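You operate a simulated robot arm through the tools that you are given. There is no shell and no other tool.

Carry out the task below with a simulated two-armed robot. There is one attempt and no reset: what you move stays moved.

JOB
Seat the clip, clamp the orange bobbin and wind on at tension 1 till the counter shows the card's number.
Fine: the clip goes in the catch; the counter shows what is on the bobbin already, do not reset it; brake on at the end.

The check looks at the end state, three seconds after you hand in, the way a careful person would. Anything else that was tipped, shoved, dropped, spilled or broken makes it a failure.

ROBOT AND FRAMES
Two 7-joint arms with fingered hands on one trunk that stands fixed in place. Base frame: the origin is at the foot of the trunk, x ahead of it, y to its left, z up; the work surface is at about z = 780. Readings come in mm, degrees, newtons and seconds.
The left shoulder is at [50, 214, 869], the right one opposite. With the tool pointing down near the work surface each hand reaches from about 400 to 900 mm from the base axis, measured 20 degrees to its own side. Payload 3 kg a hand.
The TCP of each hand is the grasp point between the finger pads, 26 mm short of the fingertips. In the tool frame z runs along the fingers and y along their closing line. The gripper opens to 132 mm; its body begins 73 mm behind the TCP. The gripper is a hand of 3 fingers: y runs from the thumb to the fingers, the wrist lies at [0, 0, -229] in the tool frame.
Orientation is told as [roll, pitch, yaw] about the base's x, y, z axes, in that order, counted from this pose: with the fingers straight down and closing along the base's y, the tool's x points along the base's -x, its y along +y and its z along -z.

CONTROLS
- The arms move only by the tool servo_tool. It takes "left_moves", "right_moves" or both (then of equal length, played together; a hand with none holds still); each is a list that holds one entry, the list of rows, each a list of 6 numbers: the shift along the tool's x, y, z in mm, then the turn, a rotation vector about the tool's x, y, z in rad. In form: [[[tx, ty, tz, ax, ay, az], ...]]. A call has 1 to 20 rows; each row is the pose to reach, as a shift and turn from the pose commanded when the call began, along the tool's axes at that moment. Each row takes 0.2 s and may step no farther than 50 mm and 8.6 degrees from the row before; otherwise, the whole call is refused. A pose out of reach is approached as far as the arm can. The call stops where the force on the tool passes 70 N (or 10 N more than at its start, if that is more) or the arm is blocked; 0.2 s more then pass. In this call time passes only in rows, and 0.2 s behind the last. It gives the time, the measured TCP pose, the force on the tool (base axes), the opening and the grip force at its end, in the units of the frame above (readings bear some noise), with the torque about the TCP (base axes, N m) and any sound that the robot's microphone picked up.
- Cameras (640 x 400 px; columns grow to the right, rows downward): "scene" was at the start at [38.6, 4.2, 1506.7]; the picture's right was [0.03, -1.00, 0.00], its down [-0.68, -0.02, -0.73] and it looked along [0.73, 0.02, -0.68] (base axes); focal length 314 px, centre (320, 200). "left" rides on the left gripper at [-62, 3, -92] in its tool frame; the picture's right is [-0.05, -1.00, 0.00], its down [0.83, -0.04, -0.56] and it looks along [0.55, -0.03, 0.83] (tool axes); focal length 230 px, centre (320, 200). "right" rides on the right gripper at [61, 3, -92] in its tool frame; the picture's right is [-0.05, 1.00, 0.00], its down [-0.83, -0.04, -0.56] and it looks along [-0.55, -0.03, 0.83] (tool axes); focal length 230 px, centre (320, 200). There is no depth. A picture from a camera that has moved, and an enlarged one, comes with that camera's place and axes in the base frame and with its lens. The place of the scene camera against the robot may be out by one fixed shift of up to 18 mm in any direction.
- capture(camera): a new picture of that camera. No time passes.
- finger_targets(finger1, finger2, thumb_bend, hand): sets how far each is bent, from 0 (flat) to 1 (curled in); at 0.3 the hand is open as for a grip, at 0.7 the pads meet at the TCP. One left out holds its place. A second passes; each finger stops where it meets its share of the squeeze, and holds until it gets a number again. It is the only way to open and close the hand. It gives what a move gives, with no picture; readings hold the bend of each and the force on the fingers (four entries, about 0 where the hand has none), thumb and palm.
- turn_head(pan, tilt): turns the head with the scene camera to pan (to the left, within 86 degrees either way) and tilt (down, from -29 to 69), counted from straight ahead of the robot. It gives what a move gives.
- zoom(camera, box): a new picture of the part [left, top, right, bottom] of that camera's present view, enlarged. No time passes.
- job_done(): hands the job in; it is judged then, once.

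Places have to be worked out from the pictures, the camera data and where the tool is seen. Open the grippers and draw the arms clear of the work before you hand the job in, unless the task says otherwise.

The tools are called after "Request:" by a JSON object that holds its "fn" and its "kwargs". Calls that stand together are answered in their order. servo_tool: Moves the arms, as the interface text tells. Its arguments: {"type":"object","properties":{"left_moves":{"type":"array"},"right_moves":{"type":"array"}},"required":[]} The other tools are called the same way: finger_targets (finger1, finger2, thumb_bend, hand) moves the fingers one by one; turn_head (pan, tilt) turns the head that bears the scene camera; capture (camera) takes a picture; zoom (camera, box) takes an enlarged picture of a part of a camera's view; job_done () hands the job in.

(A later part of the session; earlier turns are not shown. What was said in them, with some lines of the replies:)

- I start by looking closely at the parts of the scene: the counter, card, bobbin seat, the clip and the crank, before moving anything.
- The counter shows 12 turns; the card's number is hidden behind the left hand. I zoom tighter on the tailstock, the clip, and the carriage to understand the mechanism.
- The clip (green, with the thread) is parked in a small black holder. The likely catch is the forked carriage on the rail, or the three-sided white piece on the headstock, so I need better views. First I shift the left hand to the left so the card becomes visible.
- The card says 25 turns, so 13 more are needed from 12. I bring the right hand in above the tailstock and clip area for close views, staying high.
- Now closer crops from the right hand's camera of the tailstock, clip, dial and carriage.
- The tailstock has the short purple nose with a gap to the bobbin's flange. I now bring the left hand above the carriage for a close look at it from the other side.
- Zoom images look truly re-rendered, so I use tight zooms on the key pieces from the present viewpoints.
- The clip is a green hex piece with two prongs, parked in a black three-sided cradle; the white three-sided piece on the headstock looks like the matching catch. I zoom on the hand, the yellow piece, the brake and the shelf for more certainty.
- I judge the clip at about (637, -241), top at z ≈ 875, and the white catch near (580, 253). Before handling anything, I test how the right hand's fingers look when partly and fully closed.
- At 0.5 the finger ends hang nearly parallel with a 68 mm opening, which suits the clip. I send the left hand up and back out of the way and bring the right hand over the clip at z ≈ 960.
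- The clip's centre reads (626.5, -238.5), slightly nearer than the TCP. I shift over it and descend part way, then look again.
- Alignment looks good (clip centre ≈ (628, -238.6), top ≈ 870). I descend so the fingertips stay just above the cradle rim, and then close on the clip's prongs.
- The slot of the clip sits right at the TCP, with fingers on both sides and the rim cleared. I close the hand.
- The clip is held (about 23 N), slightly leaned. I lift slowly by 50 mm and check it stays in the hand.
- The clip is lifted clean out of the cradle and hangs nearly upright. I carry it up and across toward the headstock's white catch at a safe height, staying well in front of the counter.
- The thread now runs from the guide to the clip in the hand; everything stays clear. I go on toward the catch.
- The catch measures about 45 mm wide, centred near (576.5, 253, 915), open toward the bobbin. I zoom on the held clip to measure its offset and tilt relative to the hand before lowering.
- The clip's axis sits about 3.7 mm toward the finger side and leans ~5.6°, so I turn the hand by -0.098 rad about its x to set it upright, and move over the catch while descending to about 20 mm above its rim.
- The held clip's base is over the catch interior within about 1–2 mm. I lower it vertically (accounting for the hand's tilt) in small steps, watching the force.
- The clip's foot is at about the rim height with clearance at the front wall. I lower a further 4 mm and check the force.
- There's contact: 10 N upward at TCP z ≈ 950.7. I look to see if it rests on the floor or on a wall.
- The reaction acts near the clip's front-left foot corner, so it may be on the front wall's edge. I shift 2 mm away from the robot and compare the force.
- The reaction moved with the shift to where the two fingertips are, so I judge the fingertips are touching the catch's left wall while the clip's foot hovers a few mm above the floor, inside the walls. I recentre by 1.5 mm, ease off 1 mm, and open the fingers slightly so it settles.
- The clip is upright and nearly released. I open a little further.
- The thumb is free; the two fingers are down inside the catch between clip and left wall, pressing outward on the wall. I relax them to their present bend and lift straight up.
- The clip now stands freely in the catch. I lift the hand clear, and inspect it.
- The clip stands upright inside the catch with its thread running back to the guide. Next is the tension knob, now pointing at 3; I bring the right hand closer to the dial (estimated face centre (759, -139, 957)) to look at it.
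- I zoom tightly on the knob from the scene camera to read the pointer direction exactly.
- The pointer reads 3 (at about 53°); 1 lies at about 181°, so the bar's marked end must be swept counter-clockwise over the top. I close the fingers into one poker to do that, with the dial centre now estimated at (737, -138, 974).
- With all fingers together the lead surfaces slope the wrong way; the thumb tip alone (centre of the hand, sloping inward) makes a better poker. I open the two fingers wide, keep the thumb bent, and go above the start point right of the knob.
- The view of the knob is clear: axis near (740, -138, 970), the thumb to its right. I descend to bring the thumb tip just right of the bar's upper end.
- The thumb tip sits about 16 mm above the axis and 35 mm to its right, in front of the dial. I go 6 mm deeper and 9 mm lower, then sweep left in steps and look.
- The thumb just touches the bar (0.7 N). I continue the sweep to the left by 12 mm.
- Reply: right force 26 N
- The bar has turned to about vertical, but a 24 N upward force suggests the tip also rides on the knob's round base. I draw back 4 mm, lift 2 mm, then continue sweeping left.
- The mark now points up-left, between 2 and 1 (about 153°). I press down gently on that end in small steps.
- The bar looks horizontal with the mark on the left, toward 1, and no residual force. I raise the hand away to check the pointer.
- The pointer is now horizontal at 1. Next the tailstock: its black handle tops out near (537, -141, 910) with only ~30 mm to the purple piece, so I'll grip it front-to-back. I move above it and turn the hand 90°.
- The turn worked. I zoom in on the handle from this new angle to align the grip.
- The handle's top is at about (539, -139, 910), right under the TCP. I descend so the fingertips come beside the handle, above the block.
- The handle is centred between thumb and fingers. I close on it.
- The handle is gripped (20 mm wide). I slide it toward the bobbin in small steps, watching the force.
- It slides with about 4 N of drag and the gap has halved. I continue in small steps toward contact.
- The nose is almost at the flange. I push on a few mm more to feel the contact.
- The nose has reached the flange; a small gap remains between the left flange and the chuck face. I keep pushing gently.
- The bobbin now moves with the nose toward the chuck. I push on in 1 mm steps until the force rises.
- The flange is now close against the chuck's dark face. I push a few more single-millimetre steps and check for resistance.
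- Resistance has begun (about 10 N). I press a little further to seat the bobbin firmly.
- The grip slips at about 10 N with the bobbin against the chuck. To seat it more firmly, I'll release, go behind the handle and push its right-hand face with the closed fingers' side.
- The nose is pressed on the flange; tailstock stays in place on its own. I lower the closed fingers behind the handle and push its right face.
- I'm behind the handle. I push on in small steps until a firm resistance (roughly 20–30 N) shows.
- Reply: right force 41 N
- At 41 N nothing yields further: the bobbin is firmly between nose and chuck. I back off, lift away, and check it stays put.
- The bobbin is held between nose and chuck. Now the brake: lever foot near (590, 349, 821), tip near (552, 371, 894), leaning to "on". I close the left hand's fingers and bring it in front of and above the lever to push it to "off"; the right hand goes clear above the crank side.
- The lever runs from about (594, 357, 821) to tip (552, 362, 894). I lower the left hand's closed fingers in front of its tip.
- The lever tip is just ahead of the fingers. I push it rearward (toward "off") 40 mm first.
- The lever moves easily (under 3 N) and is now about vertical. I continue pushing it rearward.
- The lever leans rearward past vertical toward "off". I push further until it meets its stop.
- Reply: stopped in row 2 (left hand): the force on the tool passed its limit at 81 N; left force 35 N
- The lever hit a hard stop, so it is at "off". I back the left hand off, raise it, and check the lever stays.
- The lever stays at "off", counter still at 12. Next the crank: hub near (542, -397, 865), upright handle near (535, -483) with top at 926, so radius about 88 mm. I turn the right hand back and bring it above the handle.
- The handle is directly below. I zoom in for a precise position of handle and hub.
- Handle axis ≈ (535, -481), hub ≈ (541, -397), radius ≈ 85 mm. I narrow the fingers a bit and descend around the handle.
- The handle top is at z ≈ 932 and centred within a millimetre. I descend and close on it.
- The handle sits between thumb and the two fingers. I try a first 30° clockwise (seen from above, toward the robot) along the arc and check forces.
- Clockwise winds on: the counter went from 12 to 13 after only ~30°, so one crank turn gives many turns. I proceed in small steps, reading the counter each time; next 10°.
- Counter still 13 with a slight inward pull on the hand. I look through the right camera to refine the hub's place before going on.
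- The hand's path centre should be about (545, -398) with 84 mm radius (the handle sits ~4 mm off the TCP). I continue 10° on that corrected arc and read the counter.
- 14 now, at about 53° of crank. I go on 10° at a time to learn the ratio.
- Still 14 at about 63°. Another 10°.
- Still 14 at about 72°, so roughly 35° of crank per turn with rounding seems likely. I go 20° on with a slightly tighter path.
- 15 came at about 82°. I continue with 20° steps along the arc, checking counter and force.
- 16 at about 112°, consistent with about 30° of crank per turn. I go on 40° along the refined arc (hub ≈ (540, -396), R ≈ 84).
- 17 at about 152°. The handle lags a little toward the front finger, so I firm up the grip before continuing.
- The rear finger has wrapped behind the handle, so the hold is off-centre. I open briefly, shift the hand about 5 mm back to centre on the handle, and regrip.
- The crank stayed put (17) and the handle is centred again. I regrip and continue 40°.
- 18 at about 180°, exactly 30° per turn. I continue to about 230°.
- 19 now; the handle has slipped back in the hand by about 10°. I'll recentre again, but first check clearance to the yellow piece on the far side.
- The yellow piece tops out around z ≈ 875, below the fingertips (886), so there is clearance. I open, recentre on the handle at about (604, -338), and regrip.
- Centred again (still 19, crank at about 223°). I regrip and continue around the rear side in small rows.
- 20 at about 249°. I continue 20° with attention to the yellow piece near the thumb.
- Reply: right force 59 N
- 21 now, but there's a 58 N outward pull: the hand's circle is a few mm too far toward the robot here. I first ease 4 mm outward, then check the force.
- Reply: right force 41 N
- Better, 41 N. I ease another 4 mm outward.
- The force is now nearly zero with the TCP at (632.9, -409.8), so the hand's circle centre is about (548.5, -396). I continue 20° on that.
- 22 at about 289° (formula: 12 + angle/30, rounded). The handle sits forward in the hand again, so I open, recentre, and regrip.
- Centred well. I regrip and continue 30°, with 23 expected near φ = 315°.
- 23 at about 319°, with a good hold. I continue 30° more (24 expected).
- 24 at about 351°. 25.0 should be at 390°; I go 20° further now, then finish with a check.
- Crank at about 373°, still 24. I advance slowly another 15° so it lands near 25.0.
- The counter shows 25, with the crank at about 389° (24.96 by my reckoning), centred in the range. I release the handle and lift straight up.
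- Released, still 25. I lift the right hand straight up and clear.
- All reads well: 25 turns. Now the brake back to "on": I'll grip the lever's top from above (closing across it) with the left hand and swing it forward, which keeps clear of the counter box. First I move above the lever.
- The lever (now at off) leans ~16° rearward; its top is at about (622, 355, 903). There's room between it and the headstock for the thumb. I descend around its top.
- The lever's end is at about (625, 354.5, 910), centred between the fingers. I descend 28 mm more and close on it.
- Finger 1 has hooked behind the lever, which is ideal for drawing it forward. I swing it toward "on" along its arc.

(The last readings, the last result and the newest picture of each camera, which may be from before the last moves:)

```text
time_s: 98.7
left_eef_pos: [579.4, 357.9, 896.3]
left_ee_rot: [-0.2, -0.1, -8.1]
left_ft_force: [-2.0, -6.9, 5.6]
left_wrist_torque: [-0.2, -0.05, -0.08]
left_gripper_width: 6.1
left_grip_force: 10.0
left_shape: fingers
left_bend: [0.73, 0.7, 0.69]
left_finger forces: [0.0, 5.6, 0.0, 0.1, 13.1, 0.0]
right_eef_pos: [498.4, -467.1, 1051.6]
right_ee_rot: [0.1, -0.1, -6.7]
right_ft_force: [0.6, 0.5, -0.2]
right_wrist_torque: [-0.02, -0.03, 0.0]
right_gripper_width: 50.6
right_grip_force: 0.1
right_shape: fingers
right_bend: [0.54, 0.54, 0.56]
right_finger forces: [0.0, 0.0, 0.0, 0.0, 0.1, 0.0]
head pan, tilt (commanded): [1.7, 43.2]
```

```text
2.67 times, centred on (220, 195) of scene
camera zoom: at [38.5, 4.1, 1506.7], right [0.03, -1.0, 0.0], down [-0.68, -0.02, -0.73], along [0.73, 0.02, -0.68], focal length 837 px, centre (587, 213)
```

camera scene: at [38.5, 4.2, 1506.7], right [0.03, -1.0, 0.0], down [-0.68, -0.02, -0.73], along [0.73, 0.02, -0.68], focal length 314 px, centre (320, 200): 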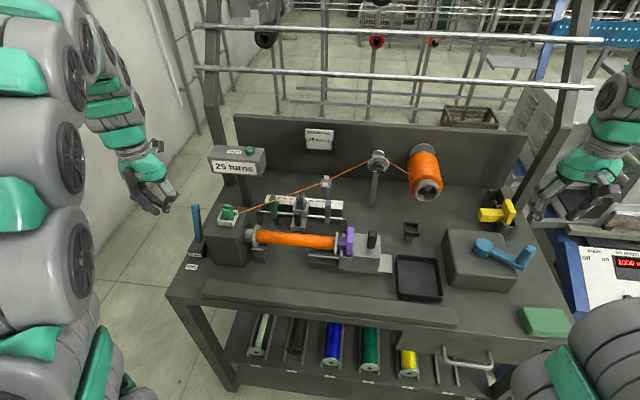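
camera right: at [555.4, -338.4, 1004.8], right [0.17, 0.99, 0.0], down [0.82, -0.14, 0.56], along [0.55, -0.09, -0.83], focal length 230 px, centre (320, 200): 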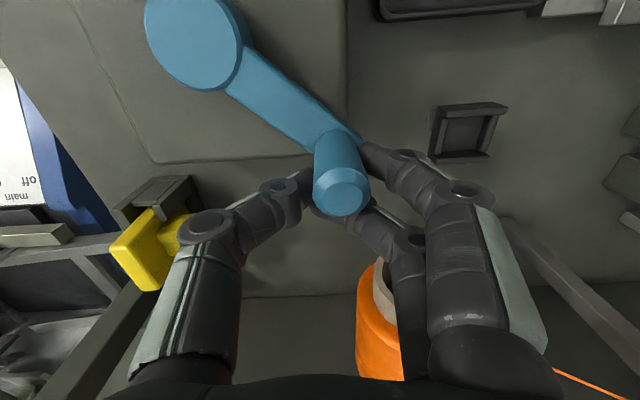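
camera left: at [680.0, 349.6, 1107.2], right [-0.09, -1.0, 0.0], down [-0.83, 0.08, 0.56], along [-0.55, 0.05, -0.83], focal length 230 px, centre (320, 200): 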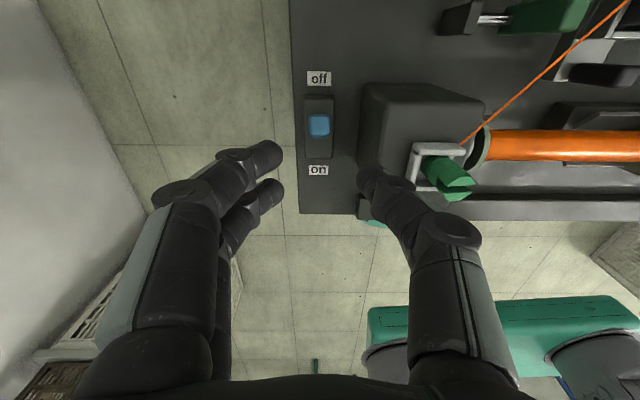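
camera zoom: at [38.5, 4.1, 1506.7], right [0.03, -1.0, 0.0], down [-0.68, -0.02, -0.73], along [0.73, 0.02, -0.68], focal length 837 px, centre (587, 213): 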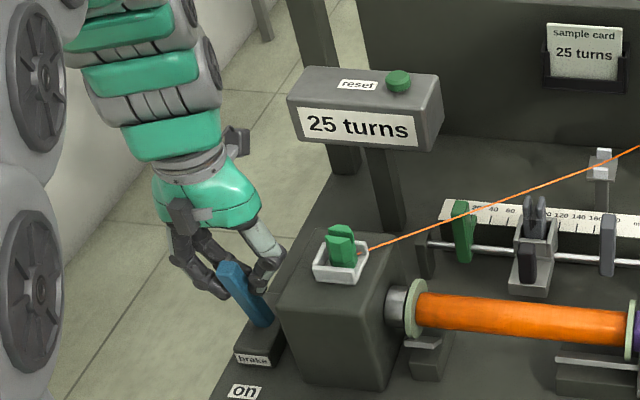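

The lever leans forward now. I continue toward its front stop in smaller steps.

Request:
{"fn": "servo_tool", "kwargs": {"left_moves": [[[6, -0.2, 2, 0, 0, 0], [12, -0.4, 4, 0, 0, 0], [18, -0.7, 7, 0, 0, 0]]]}}

Request:
{"fn": "zoom", "kwargs": {"camera": "left", "box": [220, 60, 440, 240]}}

Request:
{"fn": "zoom", "kwargs": {"camera": "scene", "box": [150, 150, 290, 270]}}

```text
time_s: 99.6
left_eef_pos: [568.5, 360.7, 891.3]
left_ee_rot: [0.2, -1.2, -8.1]
left_ft_force: [23.3, -9.6, 6.7]
left_wrist_torque: [-0.23, -0.61, -0.06]
left_gripper_width: 6.7
left_grip_force: 18.9
left_shape: fingers
left_bend: [0.73, 0.7, 0.69]
left_finger forces: [19.3, 5.6, 0.1, 0.0, 12.6, 0.0]
right_eef_pos: [498.5, -468.9, 1052.3]
right_ee_rot: [-0.1, 0.0, -6.7]
right_ft_force: [-0.5, -0.3, -0.6]
right_wrist_torque: [0.01, -0.01, -0.01]
right_gripper_width: 50.5
right_grip_force: 0.1
right_shape: fingers
right_bend: [0.54, 0.54, 0.56]
right_finger forces: [0.0, 0.0, 0.0, 0.1, 0.0, 0.0]
head pan, tilt (commanded): [1.7, 43.2]
stopped in row 3 (left hand): the force on the tool passed its limit at 74 N (the readings are from after the stop); the commanded pose is now the measured one
```

```text
2.22 times, centred on (330, 150) of left
camera zoom: at [627.7, 354.6, 985.9], right [-0.09, -1.0, 0.0], down [-0.84, 0.07, 0.54], along [-0.53, 0.05, -0.84], focal length 511 px, centre (298, 311)
```

zoom: 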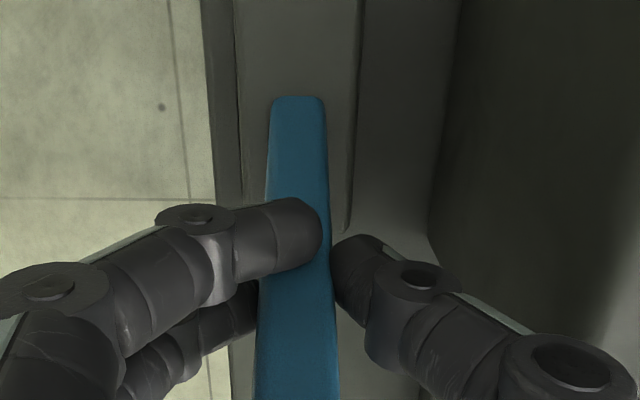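

```text
3.33 times, centred on (220, 210) of scene
camera zoom: at [38.8, 4.1, 1506.7], right [0.03, -1.0, 0.0], down [-0.68, -0.02, -0.73], along [0.73, 0.02, -0.68], focal length 1046 px, centre (653, 167)
```

zoom: 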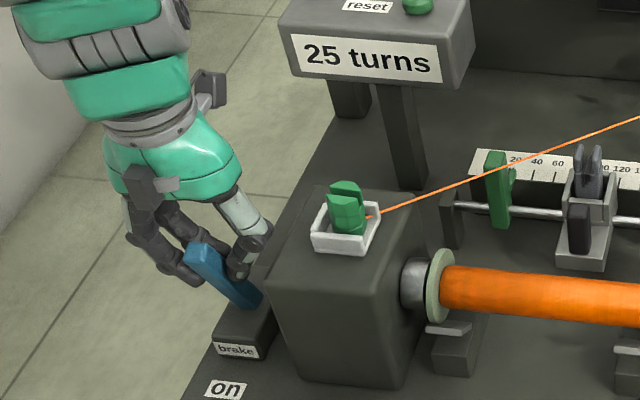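

The lever has reached its front stop at "on". I open the left hand and lift away.

Request:
{"fn": "finger_targets", "kwargs": {"hand": "left", "finger1": 0.54, "finger2": 0.54, "thumb_bend": 0.57}}

Request:
{"fn": "zoom", "kwargs": {"camera": "left", "box": [220, 60, 440, 240]}}

```text
time_s: 100.6
left_eef_pos: [567.4, 360.3, 890.8]
left_ee_rot: [0.2, -1.2, -8.2]
left_ft_force: [40.6, -11.6, 7.6]
left_wrist_torque: [-0.24, -0.88, -0.15]
left_gripper_width: 25.1
left_grip_force: 21.0
left_shape: fingers
left_bend: [0.77, 0.54, 0.56]
left_finger forces: [41.8, 0.0, 0.1, 0.1, 0.0, 0.1]
right_eef_pos: [498.8, -467.0, 1052.2]
right_ee_rot: [0.1, 0.0, -6.6]
right_ft_force: [0.2, 0.5, -0.2]
right_wrist_torque: [0.02, 0.01, 0.04]
right_gripper_width: 50.5
right_grip_force: 0.0
right_shape: fingers
right_bend: [0.54, 0.54, 0.56]
right_finger forces: [0.0, 0.0, 0.1, 0.0, 0.0, 0.1]
head pan, tilt (commanded): [1.7, 43.2]
```

```text
2.22 times, centred on (330, 150) of left
camera zoom: at [627.1, 355.0, 985.1], right [-0.09, -1.0, 0.0], down [-0.84, 0.07, 0.54], along [-0.54, 0.05, -0.84], focal length 511 px, centre (298, 311)
```

zoom: 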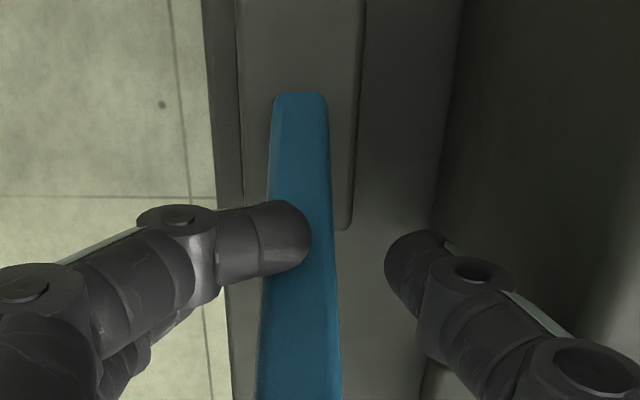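

Finger 1 is still jammed against the lever's back with 40 N. I move the hand a few mm rearward to free it, then open it again.

Request:
{"fn": "servo_tool", "kwargs": {"left_moves": [[[-2, 0, 0, 0, 0, 0], [-5, 0, 0, 0, 0, 0]]]}}

Request:
{"fn": "finger_targets", "kwargs": {"hand": "left", "finger1": 0.54, "finger2": 0.54, "thumb_bend": 0.57}}

Request:
{"fn": "zoom", "kwargs": {"camera": "left", "box": [220, 60, 440, 240]}}

```text
time_s: 101.2
left_eef_pos: [567.1, 363.5, 890.4]
left_ee_rot: [0.0, -0.5, -8.0]
left_ft_force: [-0.3, 0.8, -0.6]
left_wrist_torque: [0.0, -0.04, 0.02]
left_gripper_width: 44.1
left_grip_force: 0.0
left_shape: fingers
left_bend: [0.64, 0.54, 0.56]
left_finger forces: [0.0, 0.0, 0.0, 0.0, 0.0, 0.0]
right_eef_pos: [499.5, -467.8, 1050.3]
right_ee_rot: [0.0, 0.1, -6.6]
right_ft_force: [0.9, 0.2, -0.1]
right_wrist_torque: [-0.01, -0.01, -0.02]
right_gripper_width: 50.7
right_grip_force: 0.1
right_shape: fingers
right_bend: [0.54, 0.54, 0.56]
right_finger forces: [0.0, 0.1, 0.1, 0.0, 0.1, 0.0]
head pan, tilt (commanded): [1.7, 43.2]
```

```text
time_s: 102.2
left_eef_pos: [571.2, 361.6, 892.3]
left_ee_rot: [0.2, -0.9, -8.1]
left_ft_force: [-0.6, 0.6, -0.5]
left_wrist_torque: [0.0, 0.02, 0.0]
left_gripper_width: 50.7
left_grip_force: 0.0
left_shape: fingers
left_bend: [0.54, 0.54, 0.56]
left_finger forces: [0.1, 0.0, 0.0, 0.0, 0.0, 0.1]
right_eef_pos: [499.2, -467.7, 1052.7]
right_ee_rot: [0.1, 0.0, -6.7]
right_ft_force: [-0.4, 0.2, -0.6]
right_wrist_torque: [0.0, 0.0, -0.01]
right_gripper_width: 50.2
right_grip_force: 0.1
right_shape: fingers
right_bend: [0.54, 0.54, 0.56]
right_finger forces: [0.0, 0.0, 0.1, 0.0, 0.0, 0.1]
head pan, tilt (commanded): [1.7, 43.2]
```

```text
2.22 times, centred on (330, 150) of left
camera zoom: at [630.8, 354.9, 984.8], right [-0.09, -1.0, 0.0], down [-0.84, 0.07, 0.54], along [-0.54, 0.05, -0.84], focal length 511 px, centre (298, 311)
```

zoom: 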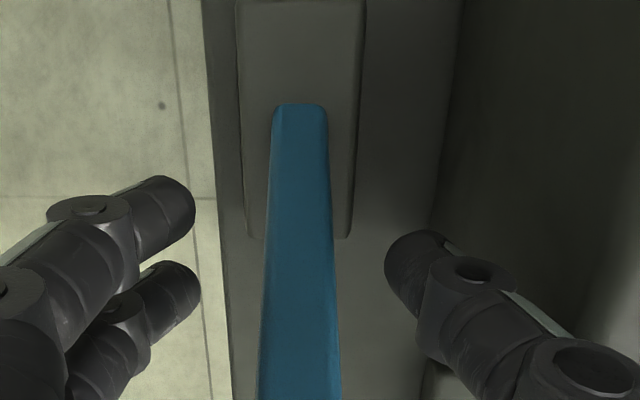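

All fingers are free of the lever. I lift the left hand straight up, then back and out, and inspect.

Request:
{"fn": "servo_tool", "kwargs": {"left_moves": [[[0, 0, -30, 0, 0, 0], [0, 0, -70, 0, 0, 0], [0, 2, -110, 0, 0, 0], [30, 15, -145, 0, 0, 0], [70, 35, -170, 0, 0, 0]]]}}

Request:
{"fn": "zoom", "kwargs": {"camera": "scene", "box": [150, 130, 290, 270]}}

Request:
{"fn": "capture", "kwargs": {"camera": "left"}}

Request:
{"fn": "capture", "kwargs": {"camera": "scene"}}

```text
refused: row 5 steps farther than a row can; nothing moved
```

```text
2.86 times, centred on (220, 200) of scene
camera zoom: at [38.6, 4.2, 1506.7], right [0.03, -1.0, 0.0], down [-0.68, -0.02, -0.73], along [0.73, 0.02, -0.68], focal length 897 px, centre (606, 200)
```

zoom: 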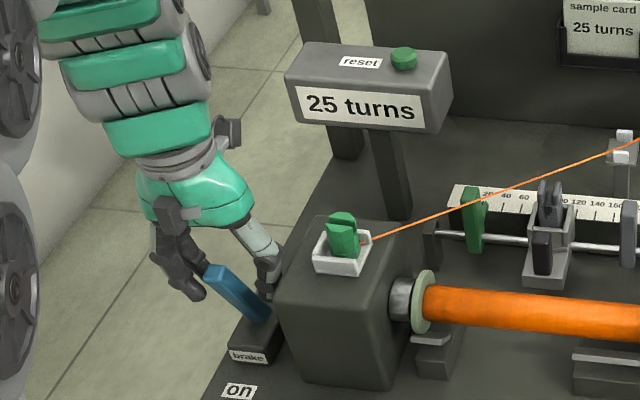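

```text
taken
camera left: at [630.8, 354.9, 984.8], right [-0.09, -1.0, 0.0], down [-0.84, 0.07, 0.54], along [-0.54, 0.05, -0.84], focal length 230 px, centre (320, 200)
```

left: 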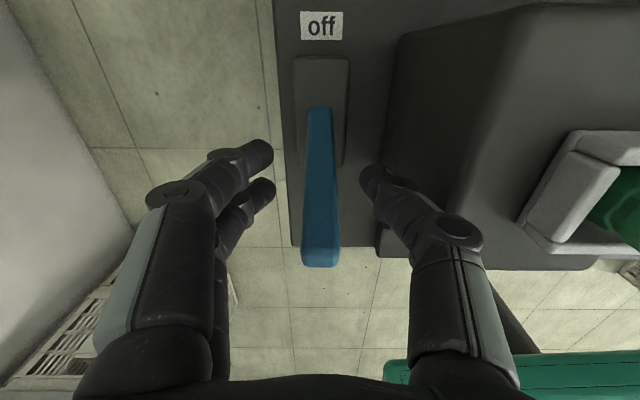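

```text
taken
camera scene: at [38.6, 4.2, 1506.7], right [0.03, -1.0, 0.0], down [-0.68, -0.02, -0.73], along [0.73, 0.02, -0.68], focal length 314 px, centre (320, 200)
```

scene: 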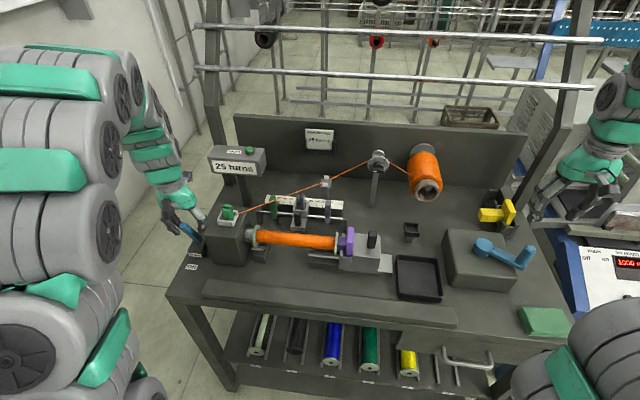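

The move was refused because the last step was a little too long; I redo it with smaller steps, straight up first.

Request:
{"fn": "servo_tool", "kwargs": {"left_moves": [[[0, 0, -30, 0, 0, 0], [0, 0, -70, 0, 0, 0], [0, 2, -110, 0, 0, 0], [25, 12, -145, 0, 0, 0], [55, 25, -175, 0, 0, 0], [90, 40, -195, 0, 0, 0]]]}}

Request:
{"fn": "zoom", "kwargs": {"camera": "scene", "box": [150, 130, 290, 270]}}

Request:
{"fn": "capture", "kwargs": {"camera": "left"}}

```text
time_s: 103.6
left_eef_pos: [483.1, 411.9, 1086.7]
left_ee_rot: [0.2, -0.9, -8.0]
left_ft_force: [0.1, -0.4, 0.1]
left_wrist_torque: [0.01, -0.01, -0.03]
left_gripper_width: 50.9
left_grip_force: 0.0
left_shape: fingers
left_bend: [0.54, 0.54, 0.56]
left_finger forces: [0.1, 0.0, 0.0, 0.1, 0.1, 0.0]
right_eef_pos: [499.4, -468.6, 1052.5]
right_ee_rot: [0.0, 0.0, -6.7]
right_ft_force: [0.0, 0.2, -0.8]
right_wrist_torque: [0.04, 0.01, -0.02]
right_gripper_width: 50.6
right_grip_force: 0.1
right_shape: fingers
right_bend: [0.54, 0.54, 0.56]
right_finger forces: [0.0, 0.0, 0.0, 0.1, 0.0, 0.0]
head pan, tilt (commanded): [1.7, 43.2]
```

```text
2.86 times, centred on (220, 200) of scene
camera zoom: at [38.5, 4.2, 1506.7], right [0.03, -1.0, 0.0], down [-0.68, -0.02, -0.73], along [0.73, 0.02, -0.68], focal length 897 px, centre (606, 200)
```

zoom: 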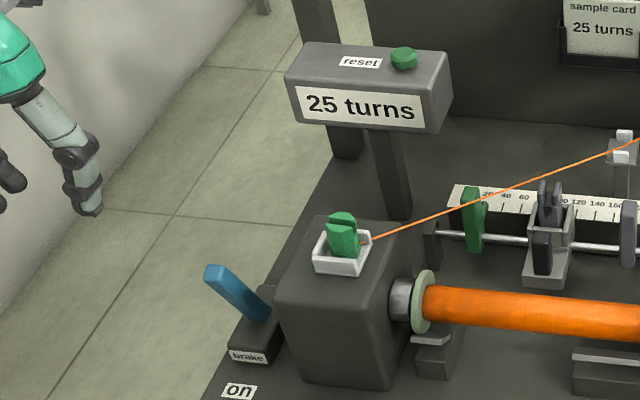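

```text
taken
camera left: at [543.4, 406.4, 1179.0], right [-0.09, -1.0, 0.0], down [-0.84, 0.07, 0.54], along [-0.54, 0.05, -0.84], focal length 230 px, centre (320, 200)
```

left: 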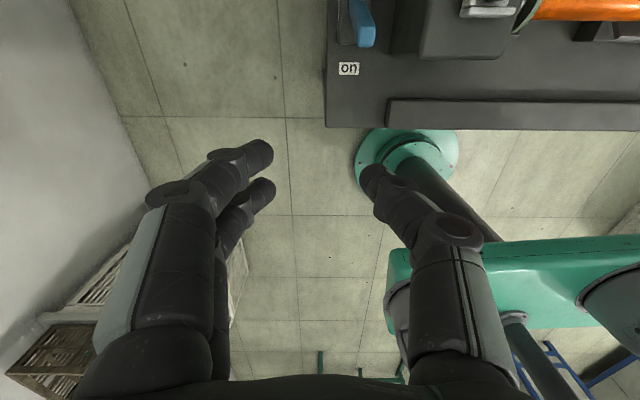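

The brake lever points to "on". I compare its exact position with the original one using the same zoom as at the start.

Request:
{"fn": "zoom", "kwargs": {"camera": "scene", "box": [170, 200, 270, 280]}}

Request:
{"fn": "zoom", "kwargs": {"camera": "scene", "box": [362, 150, 398, 182]}}

Request:
{"fn": "zoom", "kwargs": {"camera": "scene", "box": [230, 200, 400, 285]}}

Request:
{"fn": "zoom", "kwargs": {"camera": "scene", "box": [205, 180, 265, 245]}}

```text
5.00 times, centred on (220, 240) of scene
camera zoom: at [38.5, 4.2, 1506.7], right [0.03, -1.0, 0.0], down [-0.68, -0.02, -0.73], along [0.73, 0.02, -0.68], focal length 1570 px, centre (820, 0)
```

zoom: 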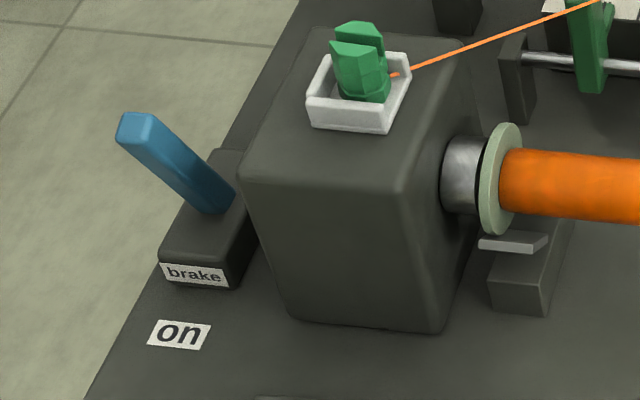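

```text
12.50 times, centred on (380, 166) of scene
camera zoom: at [38.5, 4.2, 1506.7], right [0.03, -1.0, 0.0], down [-0.68, -0.02, -0.73], along [0.73, 0.02, -0.68], focal length 3924 px, centre (-430, 625)
```

zoom: 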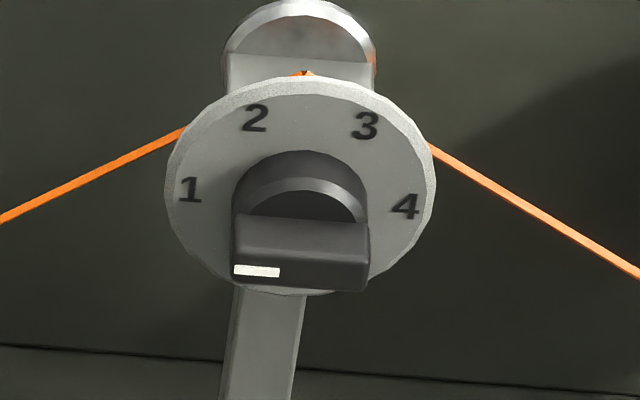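

```text
3.76 times, centred on (315, 242) of scene
camera zoom: at [38.5, 4.2, 1506.7], right [0.03, -1.0, 0.0], down [-0.68, -0.02, -0.73], along [0.73, 0.02, -0.68], focal length 1182 px, centre (339, 40)
```

zoom: 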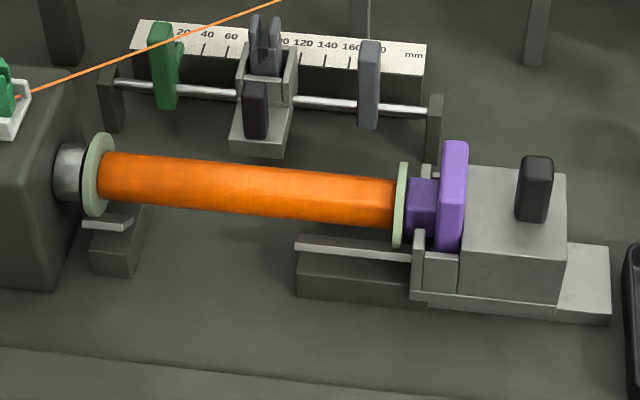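

```text
6.15 times, centred on (235, 212) of scene
camera zoom: at [38.5, 4.2, 1506.7], right [0.03, -1.0, 0.0], down [-0.68, -0.02, -0.73], along [0.73, 0.02, -0.68], focal length 1932 px, centre (843, 123)
```

zoom: 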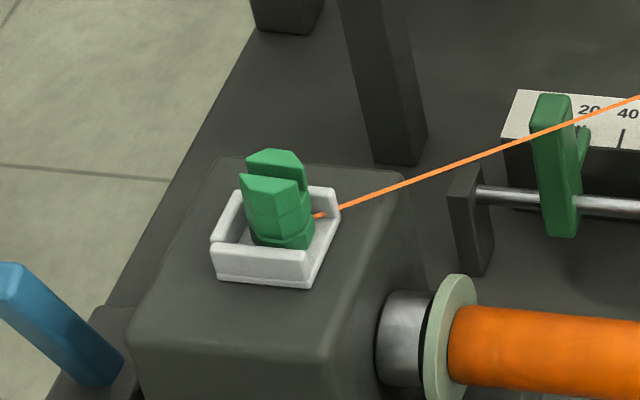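

The brake lever is exactly as it was originally at "on"; dial at 1; clip upright in the catch. I verify the clamp at both ends of the bobbin with tight zooms.

Request:
{"fn": "zoom", "kwargs": {"camera": "scene", "box": [240, 220, 280, 255]}}

Request:
{"fn": "zoom", "kwargs": {"camera": "scene", "box": [325, 222, 375, 272]}}

Request:
{"fn": "zoom", "kwargs": {"camera": "scene", "box": [440, 180, 560, 290]}}

```text
11.43 times, centred on (260, 238) of scene
camera zoom: at [38.5, 4.2, 1506.7], right [0.03, -1.0, 0.0], down [-0.68, -0.02, -0.73], along [0.73, 0.02, -0.68], focal length 3588 px, centre (1006, -229)
```

zoom: 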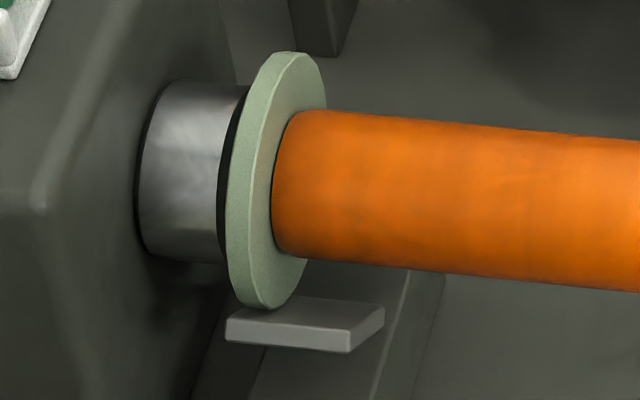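

```text
8.00 times, centred on (350, 247) of scene
camera zoom: at [38.5, 4.2, 1506.7], right [0.03, -1.0, 0.0], down [-0.68, -0.02, -0.73], along [0.73, 0.02, -0.68], focal length 2512 px, centre (80, -176)
```

zoom: 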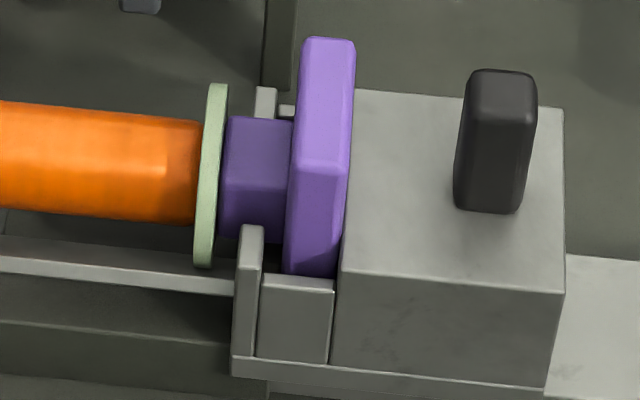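

```text
3.64 times, centred on (500, 235) of scene
camera zoom: at [38.5, 4.2, 1506.7], right [0.03, -1.0, 0.0], down [-0.68, -0.02, -0.73], along [0.73, 0.02, -0.68], focal length 1142 px, centre (-334, 73)
```

zoom: 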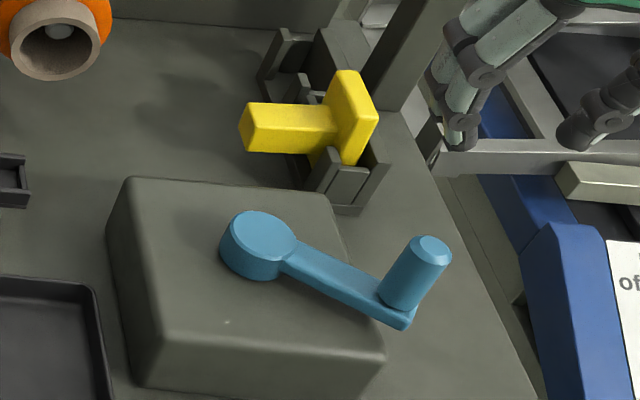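

Both ends are seated: left flange on the chuck's dark face, purple nose on the right flange. I now open both hands and draw the arms up and back, clear of the bench.

Request:
{"fn": "servo_tool", "kwargs": {"left_moves": [[[20, 0, -20, 0, 0, 0], [40, 0, -40, 0, 0, 0], [60, 0, -60, 0, 0, 0], [60, 0, -80, 0, 0, 0]]], "right_moves": [[[10, 10, -40, 0, 0, 0], [20, 20, -80, 0, 0, 0], [35, 40, -110, 0, 0, 0], [50, 60, -140, 0, 0, 0]]]}}

Request:
{"fn": "finger_targets", "kwargs": {"hand": "right", "finger1": 0.3, "finger2": 0.3, "thumb_bend": 0.3}}

Request:
{"fn": "finger_targets", "kwargs": {"hand": "left", "finger1": 0.3, "finger2": 0.3, "thumb_bend": 0.3}}

Request:
{"fn": "capture", "kwargs": {"camera": "scene"}}

Request:
{"fn": "zoom", "kwargs": {"camera": "scene", "box": [180, 130, 400, 280]}}

Request:
{"fn": "capture", "kwargs": {"camera": "right"}}

```text
time_s: 104.6
left_eef_pos: [422.9, 420.6, 1164.7]
left_ee_rot: [0.1, -1.0, -8.1]
left_ft_force: [0.3, -0.3, 0.7]
left_wrist_torque: [-0.01, 0.01, -0.04]
left_gripper_width: 50.7
left_grip_force: 0.0
left_shape: fingers
left_bend: [0.54, 0.54, 0.56]
left_finger forces: [0.0, 0.0, 0.0, 0.1, 0.0, 0.1]
right_eef_pos: [455.5, -400.7, 1192.8]
right_ee_rot: [0.0, 0.0, -6.6]
right_ft_force: [0.6, -0.2, 0.0]
right_wrist_torque: [0.01, -0.05, -0.02]
right_gripper_width: 50.5
right_grip_force: 0.1
right_shape: fingers
right_bend: [0.54, 0.54, 0.56]
right_finger forces: [0.0, 0.0, 0.0, 0.1, 0.1, 0.0]
head pan, tilt (commanded): [1.7, 43.2]
```

```text
time_s: 105.6
left_eef_pos: [423.0, 420.8, 1164.8]
left_ee_rot: [0.2, -1.1, -8.1]
left_ft_force: [0.0, -0.7, -0.6]
left_wrist_torque: [0.02, -0.01, -0.02]
left_gripper_width: 50.8
left_grip_force: 0.1
left_shape: fingers
left_bend: [0.54, 0.54, 0.56]
left_finger forces: [0.0, 0.0, 0.1, 0.1, 0.0, 0.1]
right_eef_pos: [455.8, -403.3, 1192.2]
right_ee_rot: [-0.1, 0.0, -6.7]
right_ft_force: [-0.2, -0.5, 0.5]
right_wrist_torque: [0.03, 0.03, -0.03]
right_gripper_width: 133.9
right_grip_force: 0.1
right_shape: fingers
right_bend: [0.3, 0.3, 0.3]
right_finger forces: [0.0, 0.0, 0.1, 0.0, 0.0, 0.0]
head pan, tilt (commanded): [1.7, 43.2]
```

```text
time_s: 106.6
left_eef_pos: [423.0, 421.0, 1163.9]
left_ee_rot: [0.1, -1.0, -8.2]
left_ft_force: [0.1, -0.3, 0.0]
left_wrist_torque: [-0.02, -0.02, -0.02]
left_gripper_width: 134.1
left_grip_force: 0.0
left_shape: fingers
left_bend: [0.3, 0.3, 0.3]
left_finger forces: [0.0, 0.0, 0.1, 0.0, 0.0, 0.1]
right_eef_pos: [456.1, -402.6, 1192.4]
right_ee_rot: [-0.1, -0.1, -6.6]
right_ft_force: [-0.4, 0.5, -0.1]
right_wrist_torque: [0.0, 0.0, 0.02]
right_gripper_width: 134.1
right_grip_force: 0.1
right_shape: fingers
right_bend: [0.3, 0.3, 0.3]
right_finger forces: [0.1, 0.0, 0.0, 0.0, 0.0, 0.1]
head pan, tilt (commanded): [1.7, 43.2]
```

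```text
taken
camera scene: at [38.6, 4.2, 1506.7], right [0.03, -1.0, 0.0], down [-0.68, -0.02, -0.73], along [0.73, 0.02, -0.68], focal length 314 px, centre (320, 200)
```

scene: 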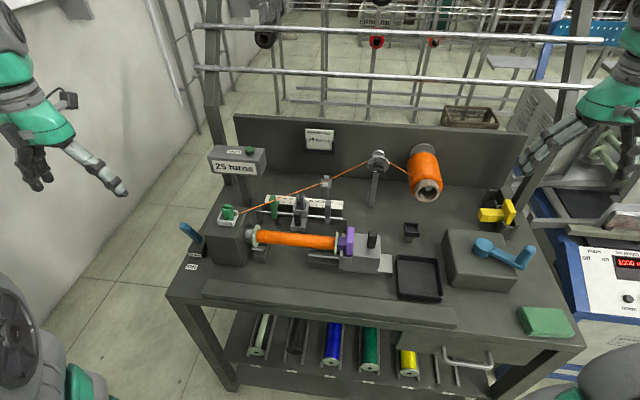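

```text
2.67 times, centred on (290, 205) of scene
camera zoom: at [38.6, 4.2, 1506.7], right [0.03, -1.0, 0.0], down [-0.68, -0.02, -0.73], along [0.73, 0.02, -0.68], focal length 837 px, centre (400, 187)
```

zoom: 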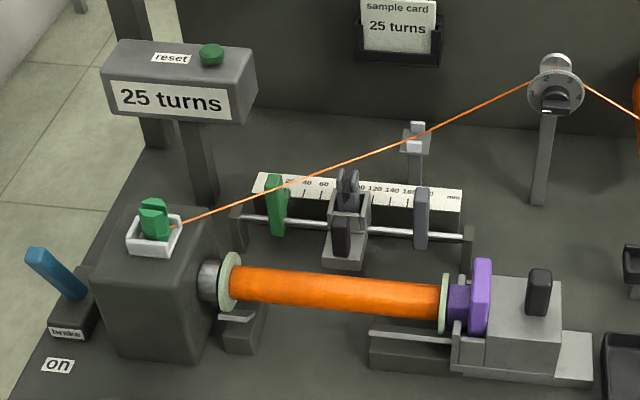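

```text
taken
camera right: at [395.7, -392.0, 1285.1], right [0.17, 0.99, 0.0], down [0.82, -0.14, 0.55], along [0.55, -0.09, -0.83], focal length 230 px, centre (320, 200)
```

right: 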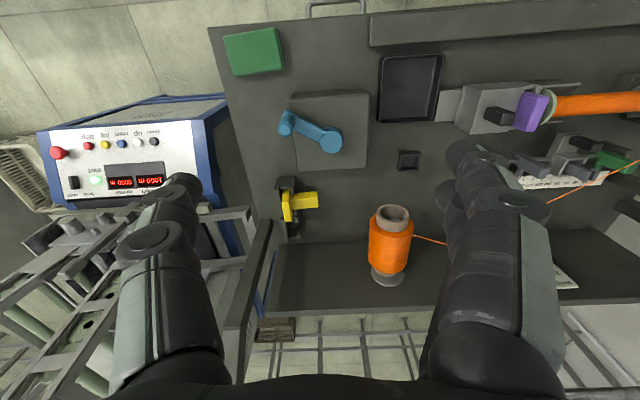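

Everything reads as asked: the clip is in the catch, the bobbin is clamped, tension is at 1, the counter shows 25, the brake is on, and both hands are open and clear. I hand the job in.

Request:
{"fn": "job_done", "kwargs": {}}

```text
The job is handed in.
```

The winding job is handed in: the counter shows 25 turns, matching the card, and I never touched the reset button. I haven't had a result back from the check.

- **Clip:** It stands upright in the white three-sided holder on top of the headstock, with its thread running back to the guide. Nothing on the bench labels that holder as the catch; I took it to be the catch because the clip fits inside its walls and its open side faces the bobbin.
- **Bobbin:** The orange bobbin is held between the chuck and the purple nose. I pushed the tailstock in to about 41 N, and it held its place after I let go.
- **Tension:** The knob was at 3 and now points to 1.
- **Winding:** I cranked clockwise from 12 to 25. By the crank angle, the bobbin sits at about 24.96 turns.
- **Brake:** I put it to off for the winding. It is now back at its on stop, in the same position as at the start.

Both hands are open and clear of the bench. In the last pictures I saw nothing else tipped or moved.
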